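You operate a simulated robot arm through the tools that you are given. There is no shell and no other tool.

Carry out the task below with a simulated two-armed robot. There is one attempt and no reset: what you move stays moved.

## Task
Open the tub in the cradle, empty the fresh bottle into it and close the tub.
Fine: spill none; put the bottle back on the bench. Set down upright: fresh bottle.

Only the result counts: the job must be done as asked and must still hold three seconds after the hand-in. Knocking over, shifting, dropping, spilling or breaking anything else fails it.

## Robot
Two 6-joint arms with two-finger parallel grippers on one trunk that stands fixed in place. Base frame: the origin is at the foot of the trunk, x ahead of it, y to its left, z up. Units: mm, rad, N and s.
The left shoulder is at [50, 170, 1339], the right one opposite. Each reaches about 1092 mm from its shoulder. Payload 1.57 kg a hand.
Tool frame (each hand has its own): the origin (TCP) lies between the finger pads and is the grasp point; the fingertips stand 30 mm ahead of it; z points along the fingers, y is the line along which they close. The gripper opens to 80 mm. The fingers are 17 mm wide and 12 mm thick; the gripper's body (40 by 82 mm) begins 80 mm behind the TCP.
Orientation is that of the tool frame in the base frame, as a unit quaternion [x, y, z, w]. With the fingers straight down and closing along the base's y, the tool's x points along the base's -x, its y along +y and its z along -z.

## Interface
- The arms move only by the tool send_rows. It takes "left_steps", "right_steps" or both (then of equal length, played together; a hand with none holds still); each is a list of rows, each a list of 7 numbers: the shift along the base's x, y, z in units of 150 mm (1.0 is 150 mm), then the turn, a rotation vector about the base's x, y, z in units of 120 degrees (1.0 is 120 degrees), then the opening, from 0 (shut) to 1 (fully open). In form: [[tx, ty, tz, rx, ry, rz, fingers], ...]. A call has 1 to 20 rows; each row is the pose to reach, as a shift and turn from the pose commanded when the call began. A call with a number of a shift or a turn outside -1 to 1 is refused whole. Each row takes 0.2 s and may step no farther than 50 mm and 0.15 rad from the row before; otherwise, or with a gripper value out of range, the whole call is refused. A pose out of reach is approached as far as the arm can. The call stops where the force on the tool passes 40 N (or 10 N more than at its start, if that is more) or the arm is blocked; 0.2 s more then pass. Each finger travels about 72 mm/s and halts on what it meets, pressing with about 21 N; the grip force reading is that of the motor and also rises with nothing between the fingers. The clock runs only during rows and for 0.2 s after the last one: add rows that repeat a pose to give the fingers time. It gives the time, the measured TCP pose, the force on the tool (base axes), the opening and the grip force at its end, in the units of the frame above (readings bear some noise), with the torque about the TCP (base axes, N m) and any sound that the robot's microphone picked up.
- Cameras (640 x 400 px; columns grow to the right, rows downward): "scene" is now at [33.9, -4.5, 1907.3]; the picture's right is [-0.05, -1.00, 0.00], its down [-0.78, 0.04, -0.63] and it looks along [0.63, -0.03, -0.78] (base axes); focal length 343 px, centre (320, 200). "left" rides on the left gripper at [72, 7, -122] in its tool frame; the picture's right is [-0.09, 1.00, 0.00], its down [-0.84, -0.08, -0.54] and it looks along [-0.54, -0.05, 0.84] (tool axes); focal length 238 px, centre (320, 200). "right" rides on the right gripper at [72, -7, -122] in its tool frame; the picture's right is [0.09, 1.00, 0.00], its down [-0.84, 0.08, -0.54] and it looks along [-0.54, 0.05, 0.84] (tool axes); focal length 238 px, centre (320, 200). There is no depth. A picture from a camera that has moved, and an enlarged one, comes with that camera's place and axes in the base frame and with its lens.
- camera(camera): a new picture of that camera. No time passes.
- raise_lower(by): slides the trunk up (or, below 0, down) by that many mm; the arms and the scene camera ride with it, the base frame stays. It gives what a move gives, with no picture.
- turn_head(pan, tilt): turns the head with the scene camera to pan (to the left, within 1.501 rad either way) and tilt (down, from -0.506 to 1.204), counted from straight ahead of the robot. It gives what a move gives.
- enlarge(camera, box): a new picture of the part [left, top, right, bottom] of that camera's present view, enlarged. No time passes.
- sign_off(): hands the job in; it is judged then, once.

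Nothing tells you positions but the pictures and the camera data. Unless the task says otherwise, let go and move clear before handing in.

The tools are called after "Call:" as name(argument=value, ...) on one line, values as JSON. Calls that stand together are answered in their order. send_rows: Moves the arms, as the interface text tells. Its arguments: {"type":"object","properties":{"left_steps":{"type":"array","items":{"type":"array","items":{"type":"number"}}},"right_steps":{"type":"array","items":{"type":"array","items":{"type":"number"}}}},"required":[]} The other tools are called the same way: raise_lower (by) slides the trunk up or down; turn_head (pan, tilt) turns the head that bears the scene camera; camera (camera) takes a picture; enlarge (camera, box) takes an enlarged picture of a part of a camera's view; sign_off () hands the job in.

At the start:

```text
time_s: 0.0
left_eef_pos: [428.6, 59.5, 1229.8]
left_tool_rot: [0.146, 0.988, 0.049, -0.023]
left_contact_force: [0.9, 0.8, 0.5]
left_ft_torque: [-0.01, -0.02, 0.0]
left_opening: 79.8
left_finger_force: 0.2
right_eef_pos: [524.1, -378.0, 1229.0]
right_tool_rot: [0.0, 1.0, 0.0, 0.0]
right_contact_force: [-0.3, 0.2, -0.5]
right_ft_torque: [0.02, 0.01, 0.01]
right_opening: 79.7
right_finger_force: 0.0
trunk travel left (down, up): [-954.0, 16.0]
head pan, tilt: [-0.052, 0.894]
```

scene: 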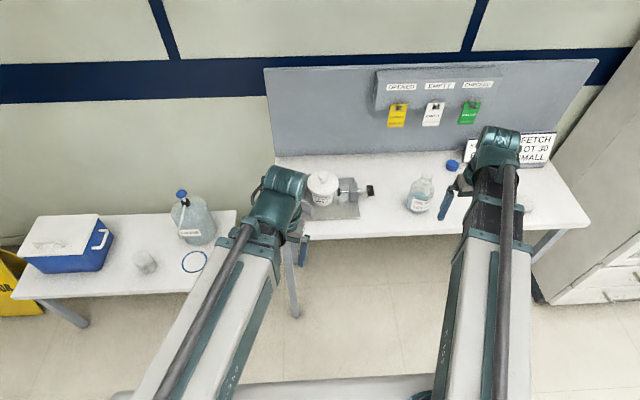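
right: 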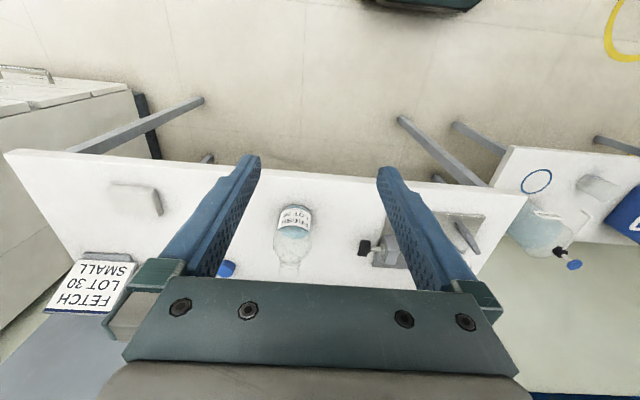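
left: 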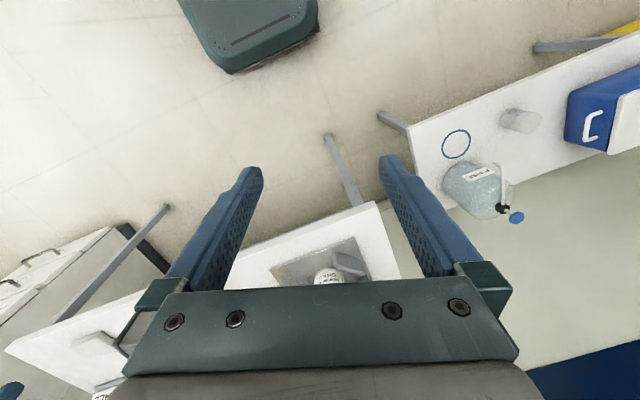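

The scene shows a bench ahead with a cradle holding a white tub, an open clear bottle with a label, and some tags and signs on the backboard. I'll look at it enlarged before moving.

Call:
enlarge(camera="scene", box=[260, 140, 480, 260])

Call:
enlarge(camera="scene", box=[370, 60, 600, 240])

Call:
enlarge(camera="right", box=[200, 150, 500, 300])

Call:
enlarge(camera="scene", box=[0, 170, 250, 330])

```text
2.91 times, centred on (370, 200) of scene
camera zoom: at [33.9, -4.5, 1907.3], right [-0.05, -1.0, 0.0], down [-0.78, 0.04, -0.63], along [0.63, -0.03, -0.78], focal length 998 px, centre (174, 200)
```

zoom: 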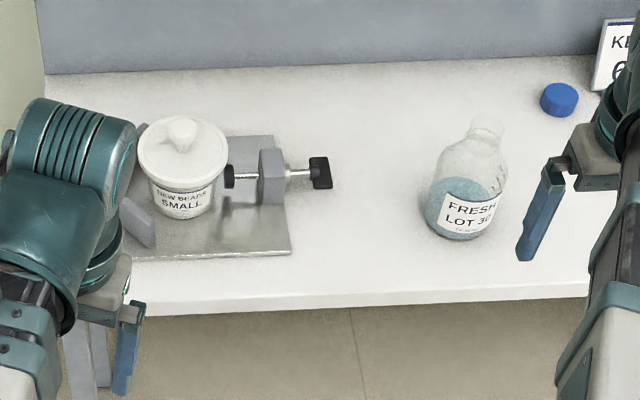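

```text
2.22 times, centred on (485, 150) of scene
camera zoom: at [33.9, -4.5, 1907.3], right [-0.05, -1.0, 0.0], down [-0.78, 0.04, -0.63], along [0.63, -0.03, -0.78], focal length 763 px, centre (-47, 311)
```

zoom: 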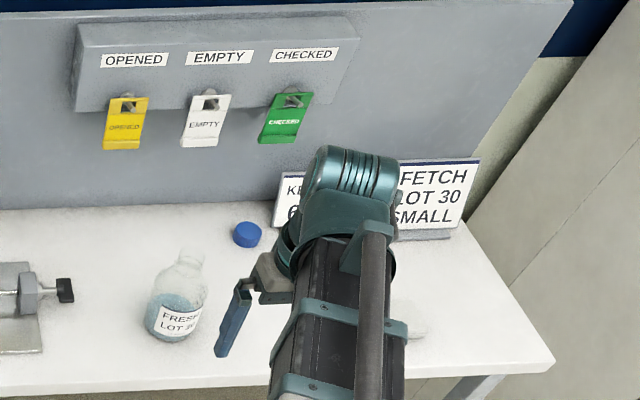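

```text
2.13 times, centred on (350, 225) of right
camera zoom: at [450.4, -384.9, 1350.3], right [-0.09, 1.0, 0.0], down [0.84, 0.08, 0.54], along [0.54, 0.05, -0.84], focal length 508 px, centre (256, 147)
```

zoom: 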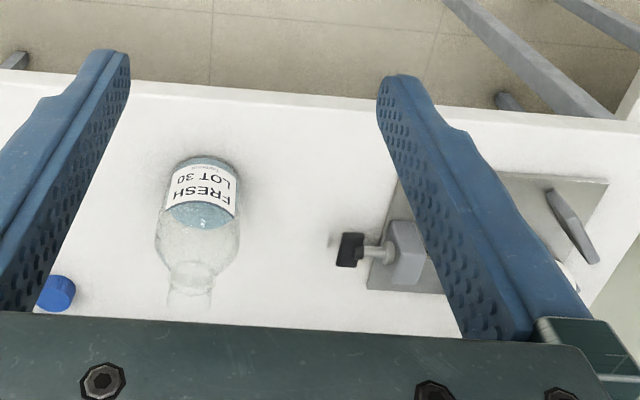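

```text
2.50 times, centred on (125, 250) of scene
camera zoom: at [33.9, -4.5, 1907.3], right [-0.05, -1.0, 0.0], down [-0.78, 0.04, -0.63], along [0.63, -0.03, -0.78], focal length 858 px, centre (808, 75)
```

zoom: 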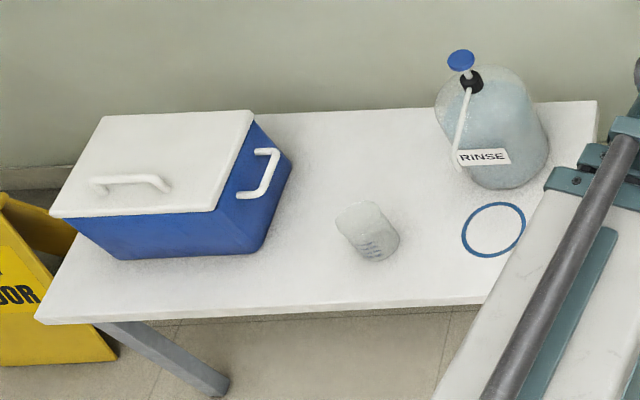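

The bottle looks open (its blue cap lies on the bench), and part of a sign is hidden by the right arm. I'll pull both hands back to see everything clearly.

Call:
send_rows(right_steps=[[-0.3, 0, 0, 0, 0, 0, 1], [-0.6, 0, 0, 0, 0, 0, 1], [-0.9, -0.1, 0, 0, 0, 0, 1], [-1, -0.4, 0, 0, 0, 0, 1], [-1, -0.7, 0, 0, 0, 0, 1], [-1, -1, 0, 0, 0, 0, 1]], left_steps=[[0, 0.3, 0, 0, 0, 0, 1], [0, 0.6, 0, 0, 0, 0, 1], [0, 0.9, 0, 0, 0, 0, 1], [0, 1, 0, 0, 0, 0, 1], [0, 1, 0, 0, 0, 0, 1], [0, 1, 0, 0, 0, 0, 1]])

Call:
camera(camera="scene")

Call:
enlarge(camera="scene", box=[440, 100, 600, 240])

Call:
enlarge(camera="scene", box=[260, 150, 400, 240])

Call:
enlarge(camera="scene", box=[390, 150, 470, 230])

```text
time_s: 1.4
left_eef_pos: [450.3, 210.2, 1230.6]
left_tool_rot: [0.146, 0.988, 0.05, -0.023]
left_contact_force: [0.1, 0.4, 0.2]
left_ft_torque: [0.03, -0.02, -0.02]
left_opening: 79.9
left_finger_force: 0.0
left hand out of reach, approached as far as the arm can: row 1, 2, 3, 4, 5, 6
right_eef_pos: [375.2, -529.0, 1227.3]
right_tool_rot: [0.0, 1.0, 0.0, 0.0]
right_contact_force: [-0.2, -0.2, -0.4]
right_ft_torque: [0.02, 0.02, 0.01]
right_opening: 79.8
right_finger_force: 0.0
trunk travel left (down, up): [-954.0, 16.0]
head pan, tilt: [-0.052, 0.894]
```

```text
taken
camera scene: at [34.1, -5.9, 1907.3], right [-0.05, -1.0, 0.0], down [-0.78, 0.04, -0.63], along [0.63, -0.03, -0.78], focal length 343 px, centre (320, 200)
```

scene: 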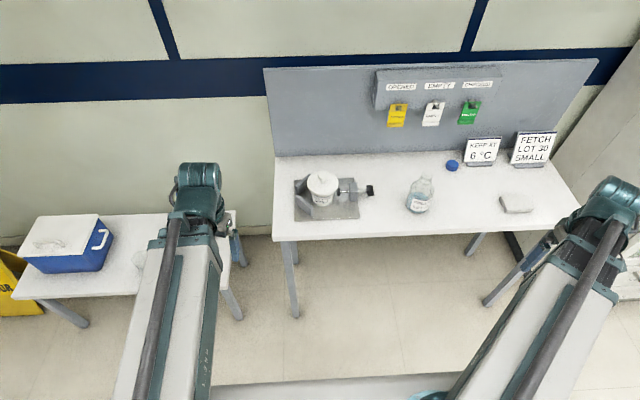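

```text
2.86 times, centred on (520, 170) of scene
camera zoom: at [34.1, -5.9, 1907.3], right [-0.05, -1.0, 0.0], down [-0.78, 0.04, -0.63], along [0.63, -0.03, -0.78], focal length 981 px, centre (-251, 286)
```

zoom: 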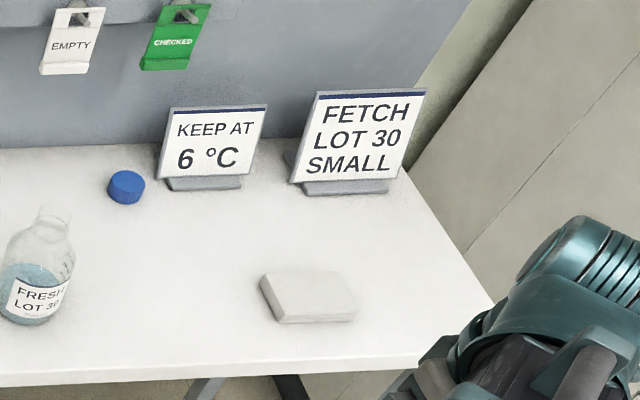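

```text
4.44 times, centred on (330, 195) of scene
camera zoom: at [34.1, -5.9, 1907.3], right [-0.05, -1.0, 0.0], down [-0.78, 0.04, -0.63], along [0.63, -0.03, -0.78], focal length 1526 px, centre (276, 222)
```

zoom: 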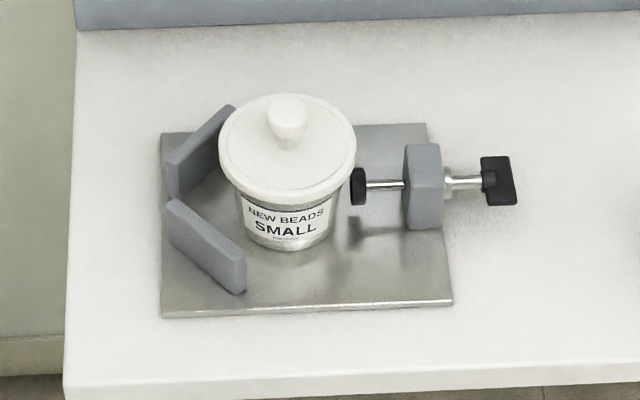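

```text
5.00 times, centred on (430, 190) of scene
camera zoom: at [34.1, -5.9, 1907.3], right [-0.05, -1.0, 0.0], down [-0.78, 0.04, -0.63], along [0.63, -0.03, -0.78], focal length 1716 px, centre (-230, 250)
```

zoom: 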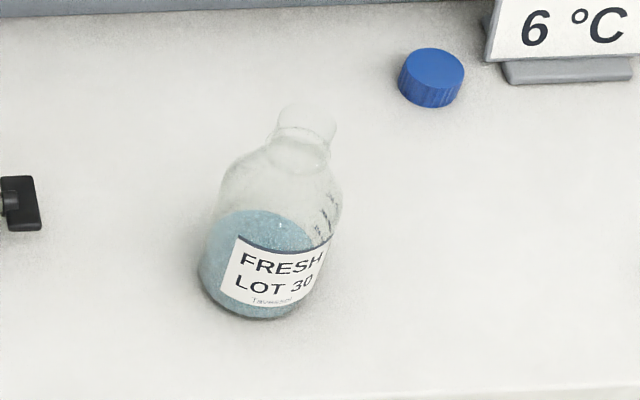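

The tub ("NEW BEADS SMALL") sits in a clamp cradle at roughly (850, -57), and the fresh Lot 30 bottle is open at roughly (810, -410). I'll lower the trunk 150 mm and use the wrist cameras for closer looks.

Call:
raise_lower(by=-150)

Call:
send_rows(right_steps=[[0, 0.1, 0, 0, -0.07, 0, 1], [0, 0.2, 0, 0, -0.14, 0, 1], [0, 0.3, 0, 0, -0.21, 0, 1], [0, 0.4, 0, 0, -0.28, 0, 1], [0, 0.5, 0, 0, -0.35, 0, 1], [0, 0.6, 0, 0, -0.42, 0, 1], [0, 0.7, 0, 0, -0.49, 0, 1], [0, 0.8, 0, 0, -0.56, 0, 1], [0, 0.8, 0, 0, -0.63, 0, 1], [0, 0.8, 0, 0, -0.7, 0, 1], [0, 0.8, 0, 0, -0.75, 0, 1]])

Call:
camera(camera="right")

Call:
camera(camera="scene")

```text
time_s: 3.1
left_eef_pos: [450.0, 210.0, 1080.5]
left_tool_rot: [0.145, 0.988, 0.049, -0.024]
left_contact_force: [1.2, 0.2, 0.4]
left_ft_torque: [0.02, 0.03, -0.02]
left_opening: 80.1
left_finger_force: 0.0
right_eef_pos: [374.1, -527.9, 1079.5]
right_tool_rot: [0.0, 1.0, 0.0, -0.001]
right_contact_force: [1.0, -0.2, -0.6]
right_ft_torque: [0.02, 0.02, 0.03]
right_opening: 80.0
right_finger_force: 0.0
trunk travel left (down, up): [-804.0, 166.0]
head pan, tilt: [-0.052, 0.894]
```

```text
time_s: 5.5
left_eef_pos: [452.1, 209.7, 1079.0]
left_tool_rot: [0.146, 0.988, 0.05, -0.024]
left_contact_force: [-0.3, 0.7, 0.5]
left_ft_torque: [0.03, -0.01, 0.0]
left_opening: 79.8
left_finger_force: 0.0
right_eef_pos: [434.1, -542.4, 1298.3]
right_tool_rot: [-0.001, 0.708, 0.0, 0.706]
right_contact_force: [-0.4, -0.5, 0.4]
right_ft_torque: [0.03, -0.01, -0.02]
right_opening: 80.4
right_finger_force: 0.0
right hand out of reach, approached as far as the arm can: row 2, 3, 4, 5, 6, 7, 8, 9, 10, 11
trunk travel left (down, up): [-804.0, 166.0]
head pan, tilt: [-0.052, 0.894]
```

```text
taken
camera right: at [311.6, -550.6, 1226.1], right [0.0, 1.0, -0.09], down [-0.54, 0.08, 0.84], along [0.84, 0.05, 0.54], focal length 238 px, centre (320, 200)
```

right: 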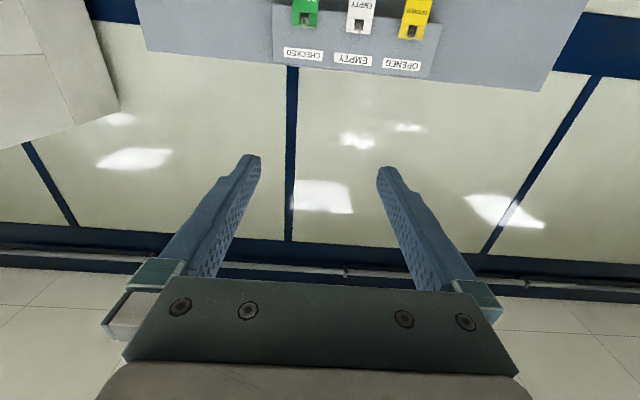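

```text
taken
camera scene: at [34.0, -4.4, 1757.3], right [-0.05, -1.0, 0.0], down [-0.78, 0.04, -0.63], along [0.63, -0.03, -0.78], focal length 343 px, centre (320, 200)
```

scene: 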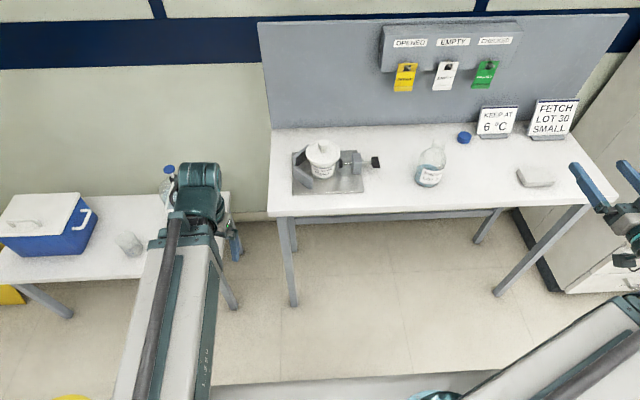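

The right hand is now level, but too close in to hold its height. With the scene camera 150 mm lower, I'll take new enlargements to triangulate heights.

Call:
enlarge(camera="scene", box=[280, 120, 400, 210])

Call:
enlarge(camera="scene", box=[390, 120, 490, 200])

```text
4.44 times, centred on (340, 165) of scene
camera zoom: at [34.0, -4.4, 1757.3], right [-0.05, -1.0, 0.0], down [-0.78, 0.04, -0.63], along [0.63, -0.03, -0.78], focal length 1526 px, centre (231, 356)
```

zoom: 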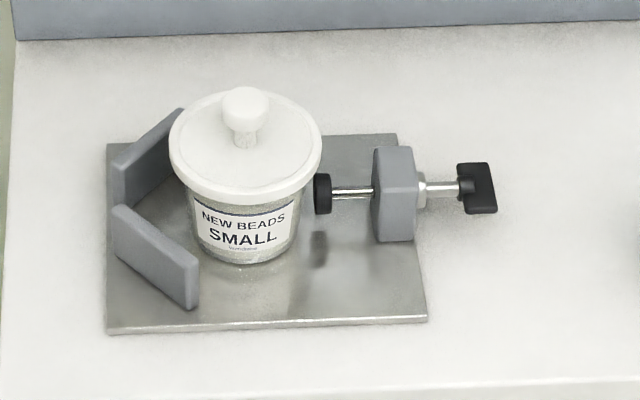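

```text
5.00 times, centred on (440, 160) of scene
camera zoom: at [34.0, -4.4, 1757.3], right [-0.05, -1.0, 0.0], down [-0.78, 0.04, -0.63], along [0.63, -0.03, -0.78], focal length 1716 px, centre (-280, 400)
```

zoom: 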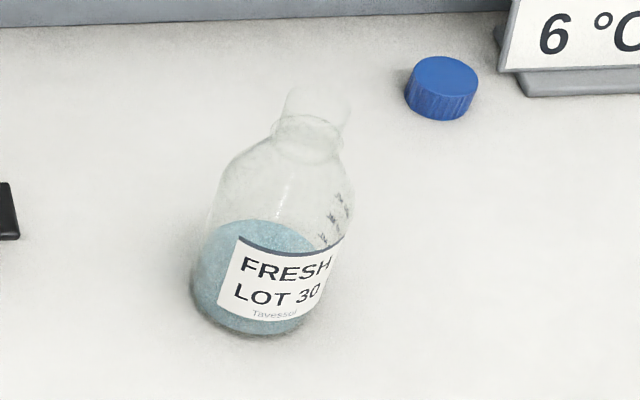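

Triangulating puts the bench top at z≈887, the bottle mouth near (822, -413, 1050) and the tub near (860, -57) with its knob top at z≈1012. The clamp pad seems to stop short of the tub, so I'll bring the left hand over for a close view.

Call:
send_rows(left_steps=[[0.2, -0.2, 0.2, 0, 0, 0, 1], [0.4, -0.4, 0.4, 0, 0, 0, 1], [0.6, -0.6, 0.5, 0, 0, 0, 1], [0.8, -0.8, 0.5, 0, 0, 0, 1], [1, -1, 0.5, 0, 0, 0, 1], [1, -1, 0.5, 0, 0, 0, 1]])

Call:
camera(camera="left")

```text
refused: row 1 steps farther than a row can; nothing moved
```

```text
taken
camera left: at [387.9, 224.4, 1206.6], right [0.38, 0.92, 0.08], down [0.8, -0.37, 0.48], along [0.47, -0.11, -0.87], focal length 238 px, centre (320, 200)
```

left: 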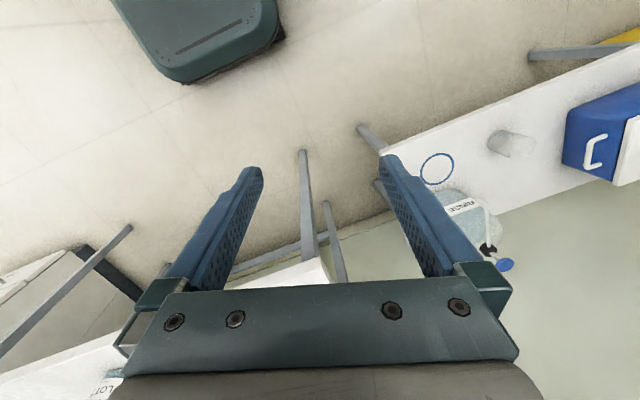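

The step was slightly too long, so I'll use smaller steps toward the tub.

Call:
send_rows(left_steps=[[0.15, -0.15, 0.15, 0, 0, 0, 1], [0.3, -0.3, 0.3, 0, 0, 0, 1], [0.45, -0.45, 0.45, 0, 0, 0, 1], [0.65, -0.65, 0.5, 0, 0, 0, 1], [0.85, -0.85, 0.5, 0, 0, 0, 1], [1, -1, 0.5, 0, 0, 0, 1], [1, -1, 0.5, 0, 0, 0, 1]])

Call:
camera(camera="left")

```text
time_s: 7.2
left_eef_pos: [598.7, 66.4, 1080.9]
left_tool_rot: [0.145, 0.988, 0.048, -0.023]
left_contact_force: [-0.3, 0.8, 0.9]
left_ft_torque: [-0.03, -0.04, 0.01]
left_opening: 80.3
left_finger_force: 0.1
left hand out of reach, approached as far as the arm can: row 1, 2, 3, 4, 5, 6, 7
right_eef_pos: [433.9, -542.6, 1298.9]
right_tool_rot: [0.0, 0.709, 0.0, 0.705]
right_contact_force: [0.3, 0.2, 1.1]
right_ft_torque: [0.01, 0.0, -0.01]
right_opening: 80.2
right_finger_force: 0.0
trunk travel left (down, up): [-804.0, 166.0]
head pan, tilt: [-0.052, 0.894]
```

```text
taken
camera left: at [534.8, 80.2, 1206.7], right [0.38, 0.92, 0.09], down [0.8, -0.37, 0.48], along [0.47, -0.11, -0.87], focal length 238 px, centre (320, 200)
```

left: 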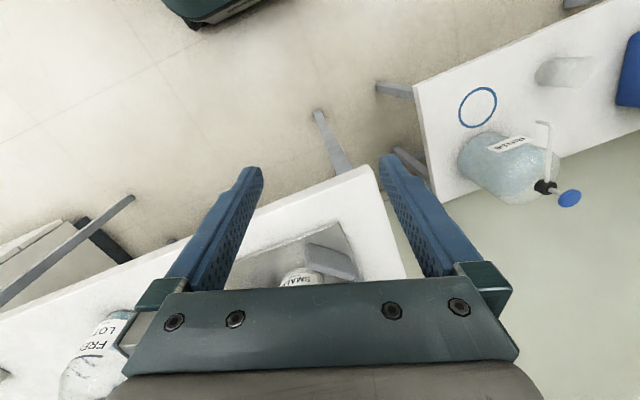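

The left hand seems unable to rise above about 110 mm below the shoulder with fingers down. I'll raise the trunk 100 mm to gain height, then go on toward the tub.

Call:
raise_lower(by=100)

Call:
send_rows(left_steps=[[0.2, -0.1, 0, 0, 0, -0.02, 1], [0.4, -0.2, 0, 0, 0, -0.04, 1], [0.6, -0.3, 0, 0, 0, -0.06, 1], [0.6, -0.3, 0, 0, 0, -0.06, 1]])

Call:
camera(camera="left")

Call:
camera(camera="scene")

```text
time_s: 8.5
left_eef_pos: [598.6, 65.9, 1181.1]
left_tool_rot: [0.146, 0.988, 0.049, -0.024]
left_contact_force: [0.5, -0.3, 0.1]
left_ft_torque: [-0.03, 0.03, 0.0]
left_opening: 79.7
left_finger_force: 0.1
right_eef_pos: [434.4, -542.6, 1397.2]
right_tool_rot: [-0.001, 0.709, 0.001, 0.705]
right_contact_force: [0.6, -0.4, -0.2]
right_ft_torque: [0.01, 0.03, 0.01]
right_opening: 80.2
right_finger_force: 0.1
trunk travel left (down, up): [-904.0, 66.0]
head pan, tilt: [-0.052, 0.894]
```

```text
time_s: 9.5
left_eef_pos: [687.3, 20.9, 1181.0]
left_tool_rot: [0.208, 0.977, 0.05, -0.021]
left_contact_force: [-0.3, -0.1, -0.1]
left_ft_torque: [0.0, 0.02, -0.01]
left_opening: 79.6
left_finger_force: 0.1
right_eef_pos: [434.4, -543.7, 1397.7]
right_tool_rot: [-0.001, 0.709, 0.001, 0.706]
right_contact_force: [0.0, -0.1, -0.3]
right_ft_torque: [0.01, 0.0, -0.02]
right_opening: 80.2
right_finger_force: 0.1
trunk travel left (down, up): [-904.0, 66.0]
head pan, tilt: [-0.052, 0.894]
```

```text
taken
camera left: at [627.2, 42.5, 1306.9], right [0.49, 0.87, 0.09], down [0.74, -0.47, 0.48], along [0.46, -0.17, -0.87], focal length 238 px, centre (320, 200)
```

left: 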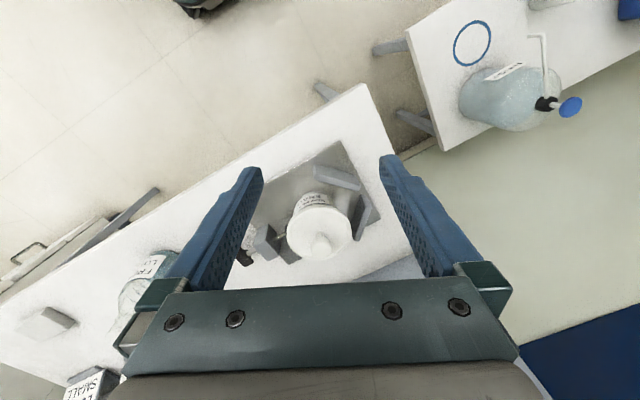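

```text
taken
camera scene: at [33.2, -4.1, 1857.4], right [-0.05, -1.0, 0.0], down [-0.78, 0.04, -0.63], along [0.63, -0.03, -0.78], focal length 343 px, centre (320, 200)
```

scene: 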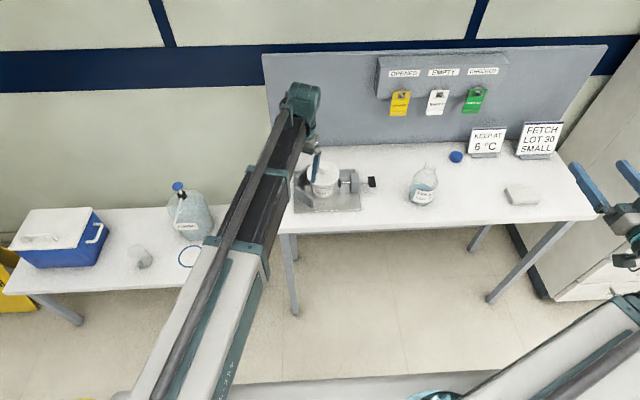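

The tub and clamp are now in the left camera's view; I'll enlarge it to check the clamp gap and the lid.

Call:
enlarge(camera="left", box=[220, 150, 400, 290])

Call:
enlarge(camera="scene", box=[280, 140, 400, 220])

```text
2.86 times, centred on (310, 220) of left
camera zoom: at [627.2, 42.5, 1306.9], right [0.49, 0.87, 0.09], down [0.74, -0.47, 0.48], along [0.46, -0.17, -0.87], focal length 681 px, centre (349, 143)
```

zoom: 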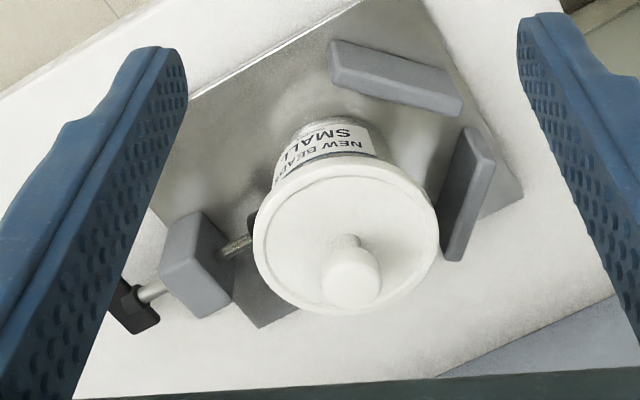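

```text
5.00 times, centred on (340, 180) of scene
camera zoom: at [33.2, -4.1, 1857.4], right [-0.05, -1.0, 0.0], down [-0.78, 0.04, -0.63], along [0.63, -0.03, -0.78], focal length 1716 px, centre (220, 300)
```

zoom: 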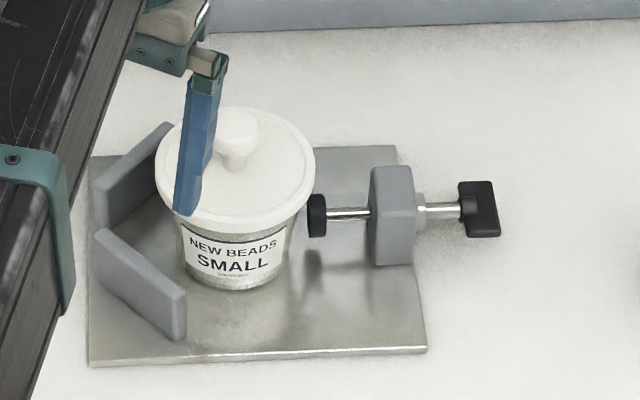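

The clamp pad stands a few millimetres clear of the tub, which rests loosely in the V. The knob is at about (861, -57) with its top at z≈1010 and the lid top at z≈970. I'll straighten the left hand and bring it over the knob.

Call:
send_rows(left_steps=[[0.25, -0.12, 0, -0.0127, -0.0024, 0, 1], [0.5, -0.24, -0.1, -0.0254, -0.0048, 0, 1], [0.75, -0.36, -0.2, -0.038, -0.0073, 0, 1], [1, -0.48, -0.3, -0.0509, -0.0097, 0, 1], [1, -0.48, -0.3, -0.0509, -0.0097, 0, 1]])

Call:
camera(camera="left")

```text
time_s: 10.7
left_eef_pos: [838.7, -48.7, 1179.5]
left_tool_rot: [0.208, 0.978, 0.0, 0.001]
left_contact_force: [-0.2, 0.0, -0.3]
left_ft_torque: [0.02, -0.04, -0.01]
left_opening: 79.8
left_finger_force: 0.1
left hand out of reach, approached as far as the arm can: row 2, 3, 4, 5
right_eef_pos: [433.5, -542.1, 1398.0]
right_tool_rot: [0.0, 0.709, 0.0, 0.705]
right_contact_force: [0.0, 0.3, -0.3]
right_ft_torque: [0.01, -0.02, 0.02]
right_opening: 79.8
right_finger_force: 0.0
trunk travel left (down, up): [-904.0, 66.0]
head pan, tilt: [-0.052, 0.894]
```

```text
taken
camera left: at [775.1, -14.6, 1301.3], right [0.49, 0.87, 0.0], down [0.73, -0.41, 0.54], along [0.47, -0.26, -0.84], focal length 238 px, centre (320, 200)
```

left: 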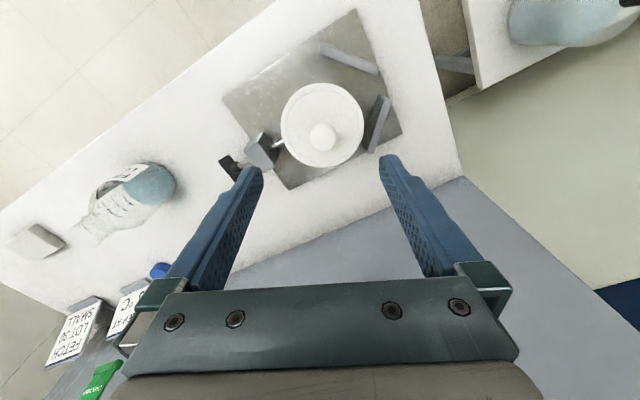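

The left hand is right by the tub but would not descend, which is odd. I'll test small vertical moves on both arms to learn what they can do.

Call:
send_rows(left_steps=[[0, 0, 0.1, 0, 0, 0, 1], [0, 0, 0.2, 0, 0, 0, 1], [0, 0, 0.2, 0, 0, 0, 1]], right_steps=[[0, 0, -0.1, 0, 0, 0, 1], [0, 0, -0.2, 0, 0, 0, 1], [0, 0, -0.2, 0, 0, 0, 1]])

Call:
send_rows(left_steps=[[0, 0, -0.1, 0, 0, 0, 1], [0, 0, -0.2, 0, 0, 0, 1], [0, 0, -0.2, 0, 0, 0, 1]], right_steps=[[0.1, 0, 0, 0, 0, 0, 1], [0.2, 0, 0, 0, 0, 0, 1], [0.2, 0, 0, 0, 0, 0, 1]])

```text
time_s: 11.5
left_eef_pos: [838.2, -49.1, 1178.6]
left_tool_rot: [0.208, 0.978, 0.001, 0.0]
left_contact_force: [-1.1, 0.6, -0.4]
left_ft_torque: [0.0, 0.0, -0.01]
left_opening: 80.1
left_finger_force: 0.0
left hand out of reach, approached as far as the arm can: row 1, 2, 3
right_eef_pos: [434.3, -542.9, 1397.6]
right_tool_rot: [-0.001, 0.709, 0.001, 0.705]
right_contact_force: [-0.1, 0.0, 0.0]
right_ft_torque: [0.01, 0.0, 0.0]
right_opening: 80.0
right_finger_force: 0.0
right hand out of reach, approached as far as the arm can: row 1, 2, 3
trunk travel left (down, up): [-904.0, 66.0]
head pan, tilt: [-0.052, 0.894]
```

```text
time_s: 12.3
left_eef_pos: [838.6, -48.8, 1178.8]
left_tool_rot: [0.208, 0.978, 0.001, 0.0]
left_contact_force: [0.0, 0.0, 0.5]
left_ft_torque: [-0.03, 0.01, -0.01]
left_opening: 79.9
left_finger_force: 0.0
left hand out of reach, approached as far as the arm can: row 1, 2, 3
right_eef_pos: [465.1, -543.0, 1397.9]
right_tool_rot: [-0.001, 0.709, 0.001, 0.706]
right_contact_force: [0.4, -0.3, -0.1]
right_ft_torque: [0.02, -0.01, 0.02]
right_opening: 79.9
right_finger_force: 0.0
trunk travel left (down, up): [-904.0, 66.0]
head pan, tilt: [-0.052, 0.894]
```

Height turns out to be set only by the trunk and by each hand's pitch: fingers down gives shoulder −110, level gives shoulder +109. I need to know where the arm link runs in height before going low over the bench, so I'll look at the arms.

Call:
turn_head(pan=0.2, tilt=0.75)

Call:
camera(camera="scene")

Call:
camera(camera="right")

```text
time_s: 13.1
left_eef_pos: [839.5, -49.4, 1178.3]
left_tool_rot: [0.208, 0.978, 0.001, 0.0]
left_contact_force: [0.4, 0.9, 0.1]
left_ft_torque: [0.0, -0.02, -0.02]
left_opening: 80.0
left_finger_force: 0.1
right_eef_pos: [465.8, -544.4, 1398.0]
right_tool_rot: [-0.001, 0.708, 0.001, 0.706]
right_contact_force: [0.4, -0.2, -0.1]
right_ft_torque: [0.02, 0.03, 0.0]
right_opening: 80.0
right_finger_force: 0.0
trunk travel left (down, up): [-904.0, 66.0]
head pan, tilt: [0.201, 0.75]
```

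```text
taken
camera scene: at [39.4, 16.0, 1868.7], right [0.2, -0.98, 0.0], down [-0.67, -0.14, -0.73], along [0.72, 0.15, -0.68], focal length 343 px, centre (320, 200)
```

scene: 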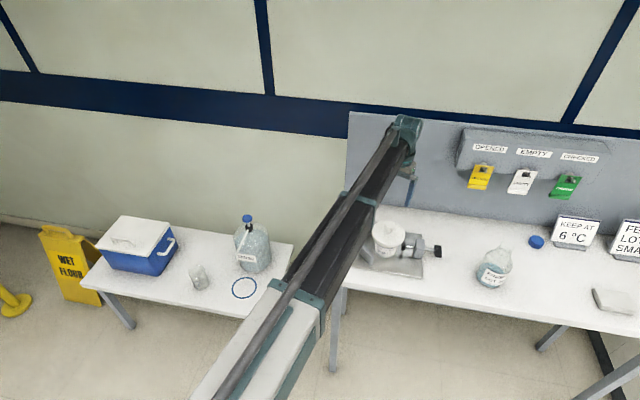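

```text
taken
camera right: at [342.3, -551.0, 1325.9], right [0.0, 1.0, -0.09], down [-0.54, 0.08, 0.84], along [0.84, 0.05, 0.54], focal length 238 px, centre (320, 200)
```

right: 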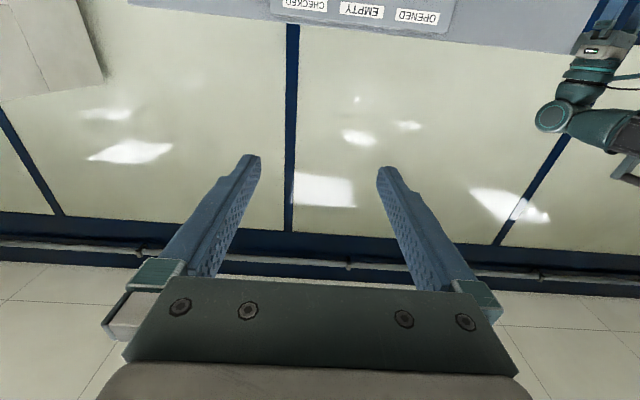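

Call:
enlarge(camera="right", box=[500, 0, 640, 200])

Call:
enlarge(camera="scene", box=[200, 90, 460, 400])

```text
2.00 times, centred on (570, 100) of right
camera zoom: at [342.3, -551.0, 1325.9], right [0.0, 1.0, -0.09], down [-0.54, 0.08, 0.84], along [0.84, 0.05, 0.54], focal length 477 px, centre (-180, 400)
```

zoom: 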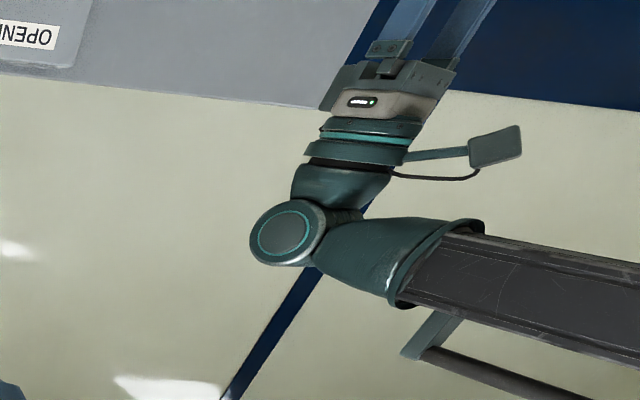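

```text
1.29 times, centred on (330, 245) of scene
camera zoom: at [39.4, 16.0, 1868.7], right [0.2, -0.98, 0.0], down [-0.67, -0.14, -0.73], along [0.72, 0.15, -0.68], focal length 443 px, centre (307, 142)
```

zoom: 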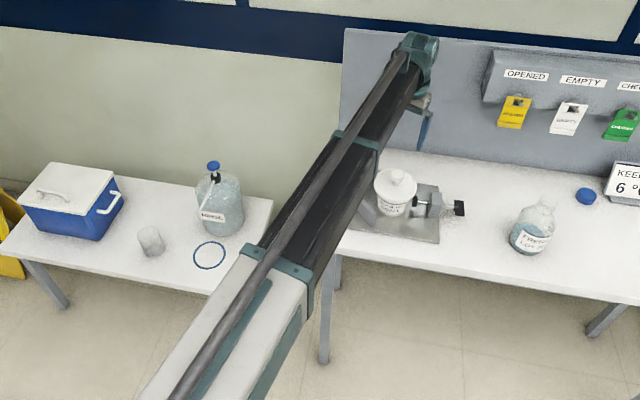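

The arm links run level at about shoulder +110, so level hands over the bench are fine and the trunk provides all vertical motion. I'll centre the left hand over the knob at about (861, -57) and lower the trunk in stages.

Call:
send_rows(left_steps=[[0.08, -0.03, 0, 0, 0, 0, 1], [0.15, -0.053, 0, 0, 0, 0, 1], [0.15, -0.053, 0, 0, 0, 0, 1]])

Call:
raise_lower(by=-110)

Call:
camera(camera="left")

Call:
turn_head(pan=-0.2, tilt=0.8)

Call:
camera(camera="scene")

```text
time_s: 13.8
left_eef_pos: [862.4, -59.3, 1178.4]
left_tool_rot: [0.209, 0.978, 0.002, 0.0]
left_contact_force: [0.2, -0.2, -0.9]
left_ft_torque: [0.02, 0.01, 0.0]
left_opening: 80.2
left_finger_force: 0.0
right_eef_pos: [464.9, -543.4, 1398.0]
right_tool_rot: [0.0, 0.709, 0.0, 0.705]
right_contact_force: [0.1, -0.7, -0.5]
right_ft_torque: [0.02, -0.02, 0.02]
right_opening: 80.4
right_finger_force: 0.0
trunk travel left (down, up): [-904.0, 66.0]
head pan, tilt: [0.201, 0.75]
```

```text
time_s: 15.3
left_eef_pos: [861.7, -59.6, 1068.5]
left_tool_rot: [0.208, 0.978, 0.002, 0.001]
left_contact_force: [0.5, -0.3, 0.5]
left_ft_torque: [0.01, -0.02, -0.02]
left_opening: 80.0
left_finger_force: 0.0
right_eef_pos: [466.0, -543.6, 1288.3]
right_tool_rot: [0.0, 0.708, 0.0, 0.706]
right_contact_force: [-0.1, 0.6, -0.1]
right_ft_torque: [-0.01, 0.02, 0.06]
right_opening: 79.8
right_finger_force: 0.0
trunk travel left (down, up): [-794.0, 176.0]
head pan, tilt: [0.201, 0.75]
```

```text
taken
camera left: at [798.5, -23.8, 1191.1], right [0.49, 0.87, 0.0], down [0.73, -0.41, 0.54], along [0.47, -0.26, -0.84], focal length 238 px, centre (320, 200)
```

left: 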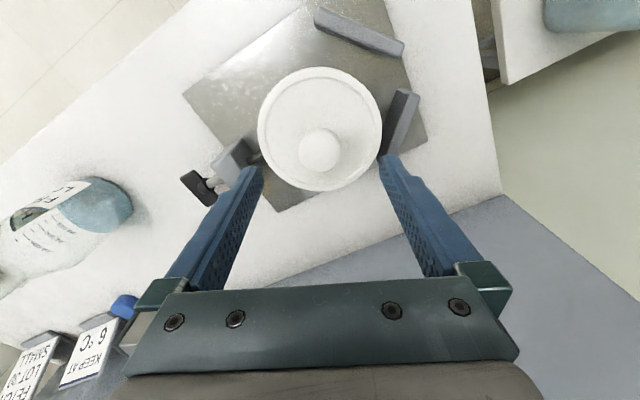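

```text
time_s: 16.1
left_eef_pos: [861.9, -58.4, 1070.0]
left_tool_rot: [0.208, 0.978, 0.001, 0.0]
left_contact_force: [0.0, -0.5, -0.2]
left_ft_torque: [0.01, 0.01, 0.01]
left_opening: 80.0
left_finger_force: 0.1
right_eef_pos: [465.6, -542.9, 1286.2]
right_tool_rot: [-0.001, 0.709, 0.001, 0.705]
right_contact_force: [0.3, -0.7, 1.3]
right_ft_torque: [0.01, 0.0, -0.03]
right_opening: 80.0
right_finger_force: 0.1
trunk travel left (down, up): [-794.0, 176.0]
head pan, tilt: [-0.201, 0.799]
```

```text
taken
camera scene: at [37.3, -16.5, 1754.8], right [-0.2, -0.98, 0.0], down [-0.7, 0.14, -0.7], along [0.68, -0.14, -0.72], focal length 343 px, centre (320, 200)
```

scene: 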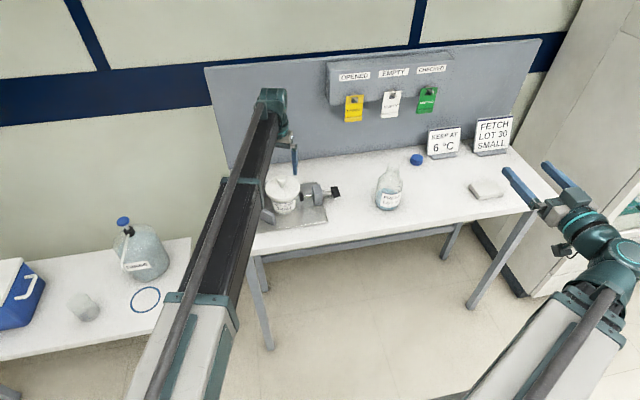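

The hand is centred over the knob; the views put the lid top at z≈971 and the knob at roughly z 985–1008. I'll lower 60 mm so the fingertips stop just above the lid, then close.

Call:
raise_lower(by=-60)

Call:
camera(camera="left")

Call:
enlarge(camera="scene", box=[240, 120, 360, 210])

```text
time_s: 17.1
left_eef_pos: [861.1, -59.1, 1008.7]
left_tool_rot: [0.208, 0.978, 0.001, 0.0]
left_contact_force: [-0.8, 0.1, 1.0]
left_ft_torque: [0.02, 0.0, -0.04]
left_opening: 80.2
left_finger_force: 0.1
right_eef_pos: [465.9, -544.1, 1227.4]
right_tool_rot: [-0.001, 0.709, 0.001, 0.706]
right_contact_force: [-0.4, 0.0, -0.3]
right_ft_torque: [-0.03, -0.03, -0.03]
right_opening: 80.2
right_finger_force: 0.0
trunk travel left (down, up): [-734.0, 236.0]
head pan, tilt: [-0.201, 0.799]
```

```text
taken
camera left: at [798.5, -23.9, 1130.9], right [0.49, 0.87, 0.0], down [0.73, -0.41, 0.54], along [0.47, -0.26, -0.84], focal length 238 px, centre (320, 200)
```

left: 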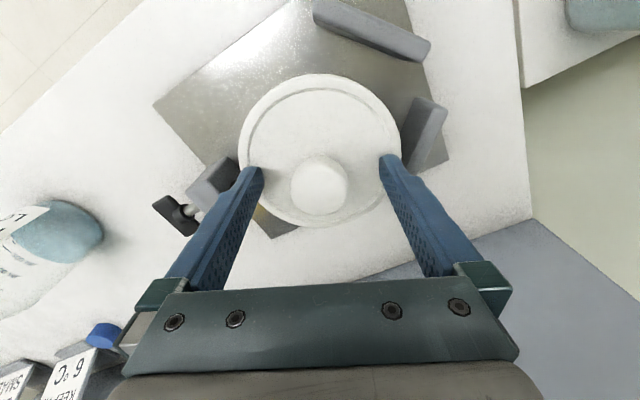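

```text
4.44 times, centred on (300, 165) of scene
camera zoom: at [37.4, -16.6, 1694.7], right [-0.2, -0.98, 0.0], down [-0.7, 0.14, -0.7], along [0.68, -0.14, -0.72], focal length 1526 px, centre (409, 356)
```

zoom: 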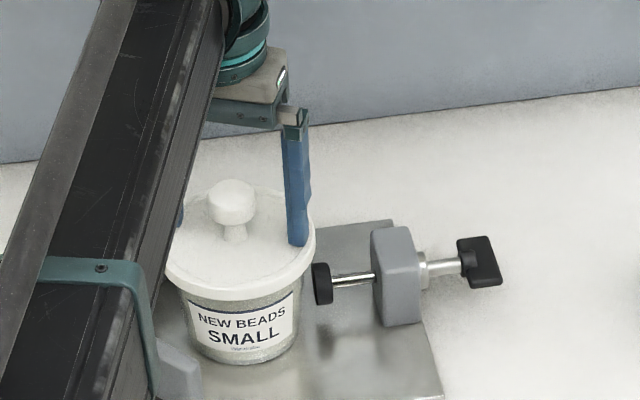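

The knob is a mushroom shape, centred between the fingers. I'll close the left gripper on it.

Call:
send_rows(left_steps=[[0, 0, 0, 0, 0, 0, 0.6], [0, 0, 0, 0, 0, 0, 0.4], [0, 0, 0, 0, 0, 0, 0.2], [0, 0, 0, 0, 0, 0, 0], [0, 0, 0, 0, 0, 0, 0]])

Call:
camera(camera="left")

```text
time_s: 18.3
left_eef_pos: [862.0, -59.5, 1008.6]
left_tool_rot: [0.208, 0.978, 0.0, 0.001]
left_contact_force: [0.0, 0.5, -0.7]
left_ft_torque: [0.03, 0.02, 0.01]
left_opening: 32.4
left_finger_force: 21.2
right_eef_pos: [464.7, -543.4, 1227.7]
right_tool_rot: [0.0, 0.709, 0.0, 0.705]
right_contact_force: [0.2, 0.8, 0.2]
right_ft_torque: [0.03, -0.02, -0.01]
right_opening: 80.0
right_finger_force: 0.1
trunk travel left (down, up): [-734.0, 236.0]
head pan, tilt: [-0.201, 0.799]
```

```text
taken
camera left: at [798.7, -23.8, 1130.9], right [0.49, 0.87, 0.0], down [0.73, -0.41, 0.54], along [0.47, -0.26, -0.84], focal length 238 px, centre (320, 200)
```

left: 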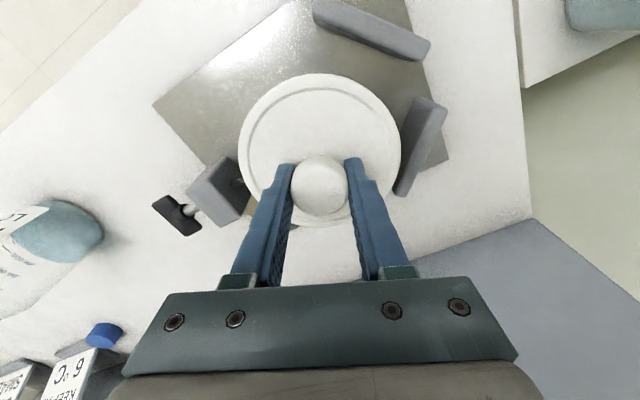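

The knob is gripped at 32 mm. I'll raise the trunk slightly and watch the force to learn how the lid is held.

Call:
raise_lower(by=4)

Call:
enlarge(camera="scene", box=[240, 120, 360, 210])

```text
time_s: 18.9
left_eef_pos: [862.0, -58.3, 1012.7]
left_tool_rot: [0.207, 0.978, 0.001, 0.001]
left_contact_force: [0.0, 0.4, 0.0]
left_ft_torque: [-0.01, 0.0, -0.01]
left_opening: 32.6
left_finger_force: 21.3
right_eef_pos: [466.5, -544.0, 1232.4]
right_tool_rot: [0.0, 0.709, 0.0, 0.705]
right_contact_force: [0.6, -0.1, 0.0]
right_ft_torque: [0.03, -0.01, 0.04]
right_opening: 80.1
right_finger_force: 0.1
trunk travel left (down, up): [-738.0, 232.0]
head pan, tilt: [-0.201, 0.799]
heard: snap
```

```text
4.44 times, centred on (300, 165) of scene
camera zoom: at [37.6, -16.7, 1698.8], right [-0.2, -0.98, 0.0], down [-0.7, 0.14, -0.7], along [0.68, -0.14, -0.72], focal length 1526 px, centre (409, 356)
```

zoom: 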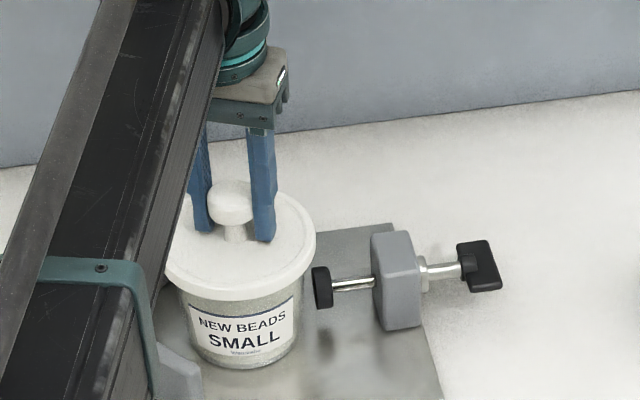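

A "snap" was heard and there is no remaining force, so the lid has popped free. I'll raise more and check that the tub stays down.

Call:
raise_lower(by=10)

Call:
enlarge(camera="scene", box=[240, 120, 360, 210])

```text
time_s: 19.4
left_eef_pos: [862.0, -59.8, 1022.6]
left_tool_rot: [0.208, 0.978, 0.002, 0.0]
left_contact_force: [1.1, 0.7, -0.6]
left_ft_torque: [0.02, 0.02, 0.02]
left_opening: 32.4
left_finger_force: 20.3
right_eef_pos: [465.2, -544.1, 1241.8]
right_tool_rot: [-0.001, 0.709, 0.001, 0.705]
right_contact_force: [-0.2, -0.3, 0.5]
right_ft_torque: [-0.01, 0.0, 0.03]
right_opening: 80.3
right_finger_force: 0.0
trunk travel left (down, up): [-748.0, 222.0]
head pan, tilt: [-0.201, 0.799]
```

```text
4.44 times, centred on (300, 165) of scene
camera zoom: at [37.5, -16.7, 1708.8], right [-0.2, -0.98, 0.0], down [-0.7, 0.14, -0.7], along [0.68, -0.14, -0.72], focal length 1526 px, centre (409, 356)
```

zoom: 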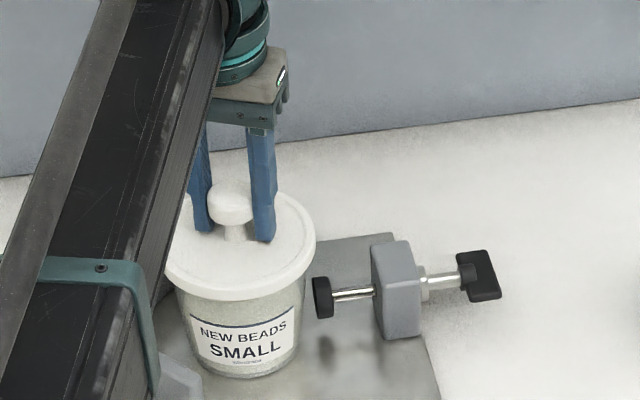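

The lid is separating from the tub and the tub stays in place. I'll raise well clear.

Call:
raise_lower(by=90)

Call:
camera(camera="left")

Call:
enlarge(camera="scene", box=[240, 120, 420, 255])

```text
time_s: 20.7
left_eef_pos: [861.9, -59.6, 1113.3]
left_tool_rot: [0.208, 0.978, 0.001, -0.001]
left_contact_force: [-0.9, -0.5, -0.9]
left_ft_torque: [0.0, 0.0, 0.03]
left_opening: 32.2
left_finger_force: 20.6
right_eef_pos: [464.7, -542.9, 1331.6]
right_tool_rot: [-0.001, 0.709, 0.001, 0.705]
right_contact_force: [0.7, -0.6, 0.1]
right_ft_torque: [-0.04, 0.02, -0.01]
right_opening: 79.9
right_finger_force: 0.0
trunk travel left (down, up): [-838.0, 132.0]
head pan, tilt: [-0.201, 0.799]
```

```text
taken
camera left: at [798.8, -23.9, 1234.8], right [0.49, 0.87, 0.0], down [0.73, -0.41, 0.54], along [0.47, -0.26, -0.84], focal length 238 px, centre (320, 200)
```

left: 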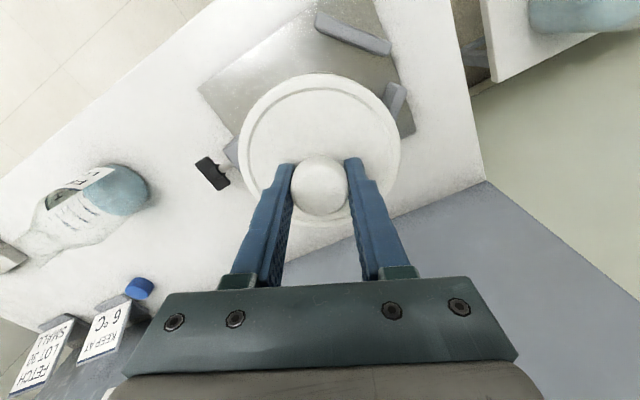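

```text
2.96 times, centred on (330, 188) of scene
camera zoom: at [37.5, -16.7, 1798.7], right [-0.2, -0.98, 0.0], down [-0.7, 0.14, -0.7], along [0.68, -0.14, -0.72], focal length 1017 px, centre (290, 237)
```

zoom: 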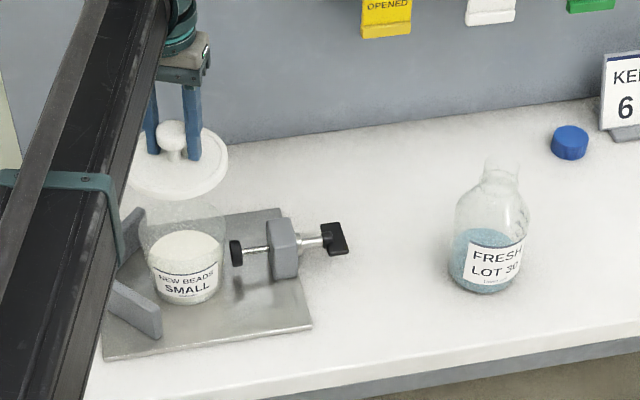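

The tub is open, about half full of white beads, and still in place. I'll carry the lid to a clear spot on the bench between the clamp handle and the bottle, around (770, -305), checking from above first.

Call:
send_rows(left_steps=[[-0.1, -0.25, 0, 0, 0, 0, 0], [-0.2, -0.5, 0, 0, 0, 0, 0], [-0.3, -0.75, 0, 0, 0, 0, 0], [-0.4, -1, 0, 0, 0, 0, 0]])

Call:
send_rows(left_steps=[[-0.1, -0.2, 0, 0, 0, 0, 0], [-0.2, -0.45, 0, 0, 0, 0, 0], [-0.213, -0.637, 0, 0, 0, 0, 0], [-0.213, -0.637, 0, 0, 0, 0, 0]])

Call:
camera(camera="left")

Call:
camera(camera="scene")

```text
time_s: 21.7
left_eef_pos: [801.8, -209.9, 1113.4]
left_tool_rot: [0.208, 0.978, 0.0, 0.001]
left_contact_force: [0.2, -0.3, 0.1]
left_ft_torque: [-0.02, 0.04, 0.0]
left_opening: 32.2
left_finger_force: 21.1
right_eef_pos: [465.7, -544.4, 1332.0]
right_tool_rot: [0.0, 0.709, 0.0, 0.705]
right_contact_force: [-0.5, -1.0, 0.2]
right_ft_torque: [-0.03, -0.02, 0.0]
right_opening: 80.0
right_finger_force: 0.0
trunk travel left (down, up): [-838.0, 132.0]
head pan, tilt: [-0.201, 0.799]
```

```text
time_s: 22.7
left_eef_pos: [767.2, -303.4, 1112.5]
left_tool_rot: [0.207, 0.978, 0.0, 0.001]
left_contact_force: [-0.7, 0.3, -0.5]
left_ft_torque: [-0.01, -0.02, -0.02]
left_opening: 32.4
left_finger_force: 21.1
right_eef_pos: [465.3, -543.3, 1332.2]
right_tool_rot: [0.0, 0.709, 0.0, 0.706]
right_contact_force: [-0.8, 0.0, -0.6]
right_ft_torque: [0.03, 0.0, 0.0]
right_opening: 80.3
right_finger_force: 0.1
trunk travel left (down, up): [-838.0, 132.0]
head pan, tilt: [-0.201, 0.799]
```

```text
taken
camera left: at [705.3, -268.4, 1235.0], right [0.49, 0.87, 0.0], down [0.73, -0.41, 0.54], along [0.47, -0.26, -0.84], focal length 238 px, centre (320, 200)
```

left: 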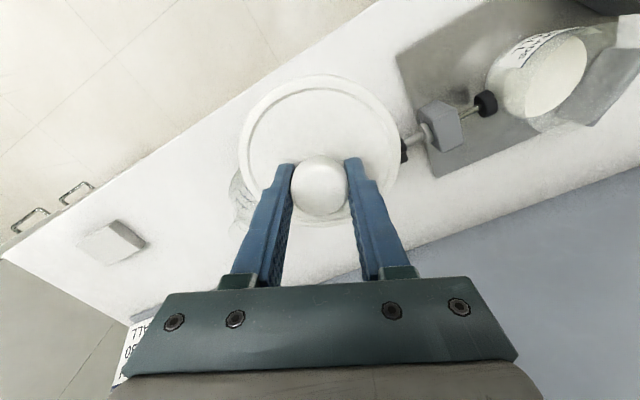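

```text
taken
camera scene: at [37.3, -16.3, 1798.8], right [-0.2, -0.98, 0.0], down [-0.7, 0.14, -0.7], along [0.68, -0.14, -0.72], focal length 343 px, centre (320, 200)
```

scene: 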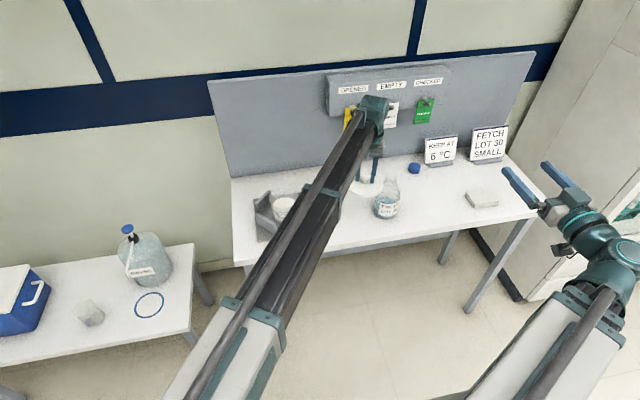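

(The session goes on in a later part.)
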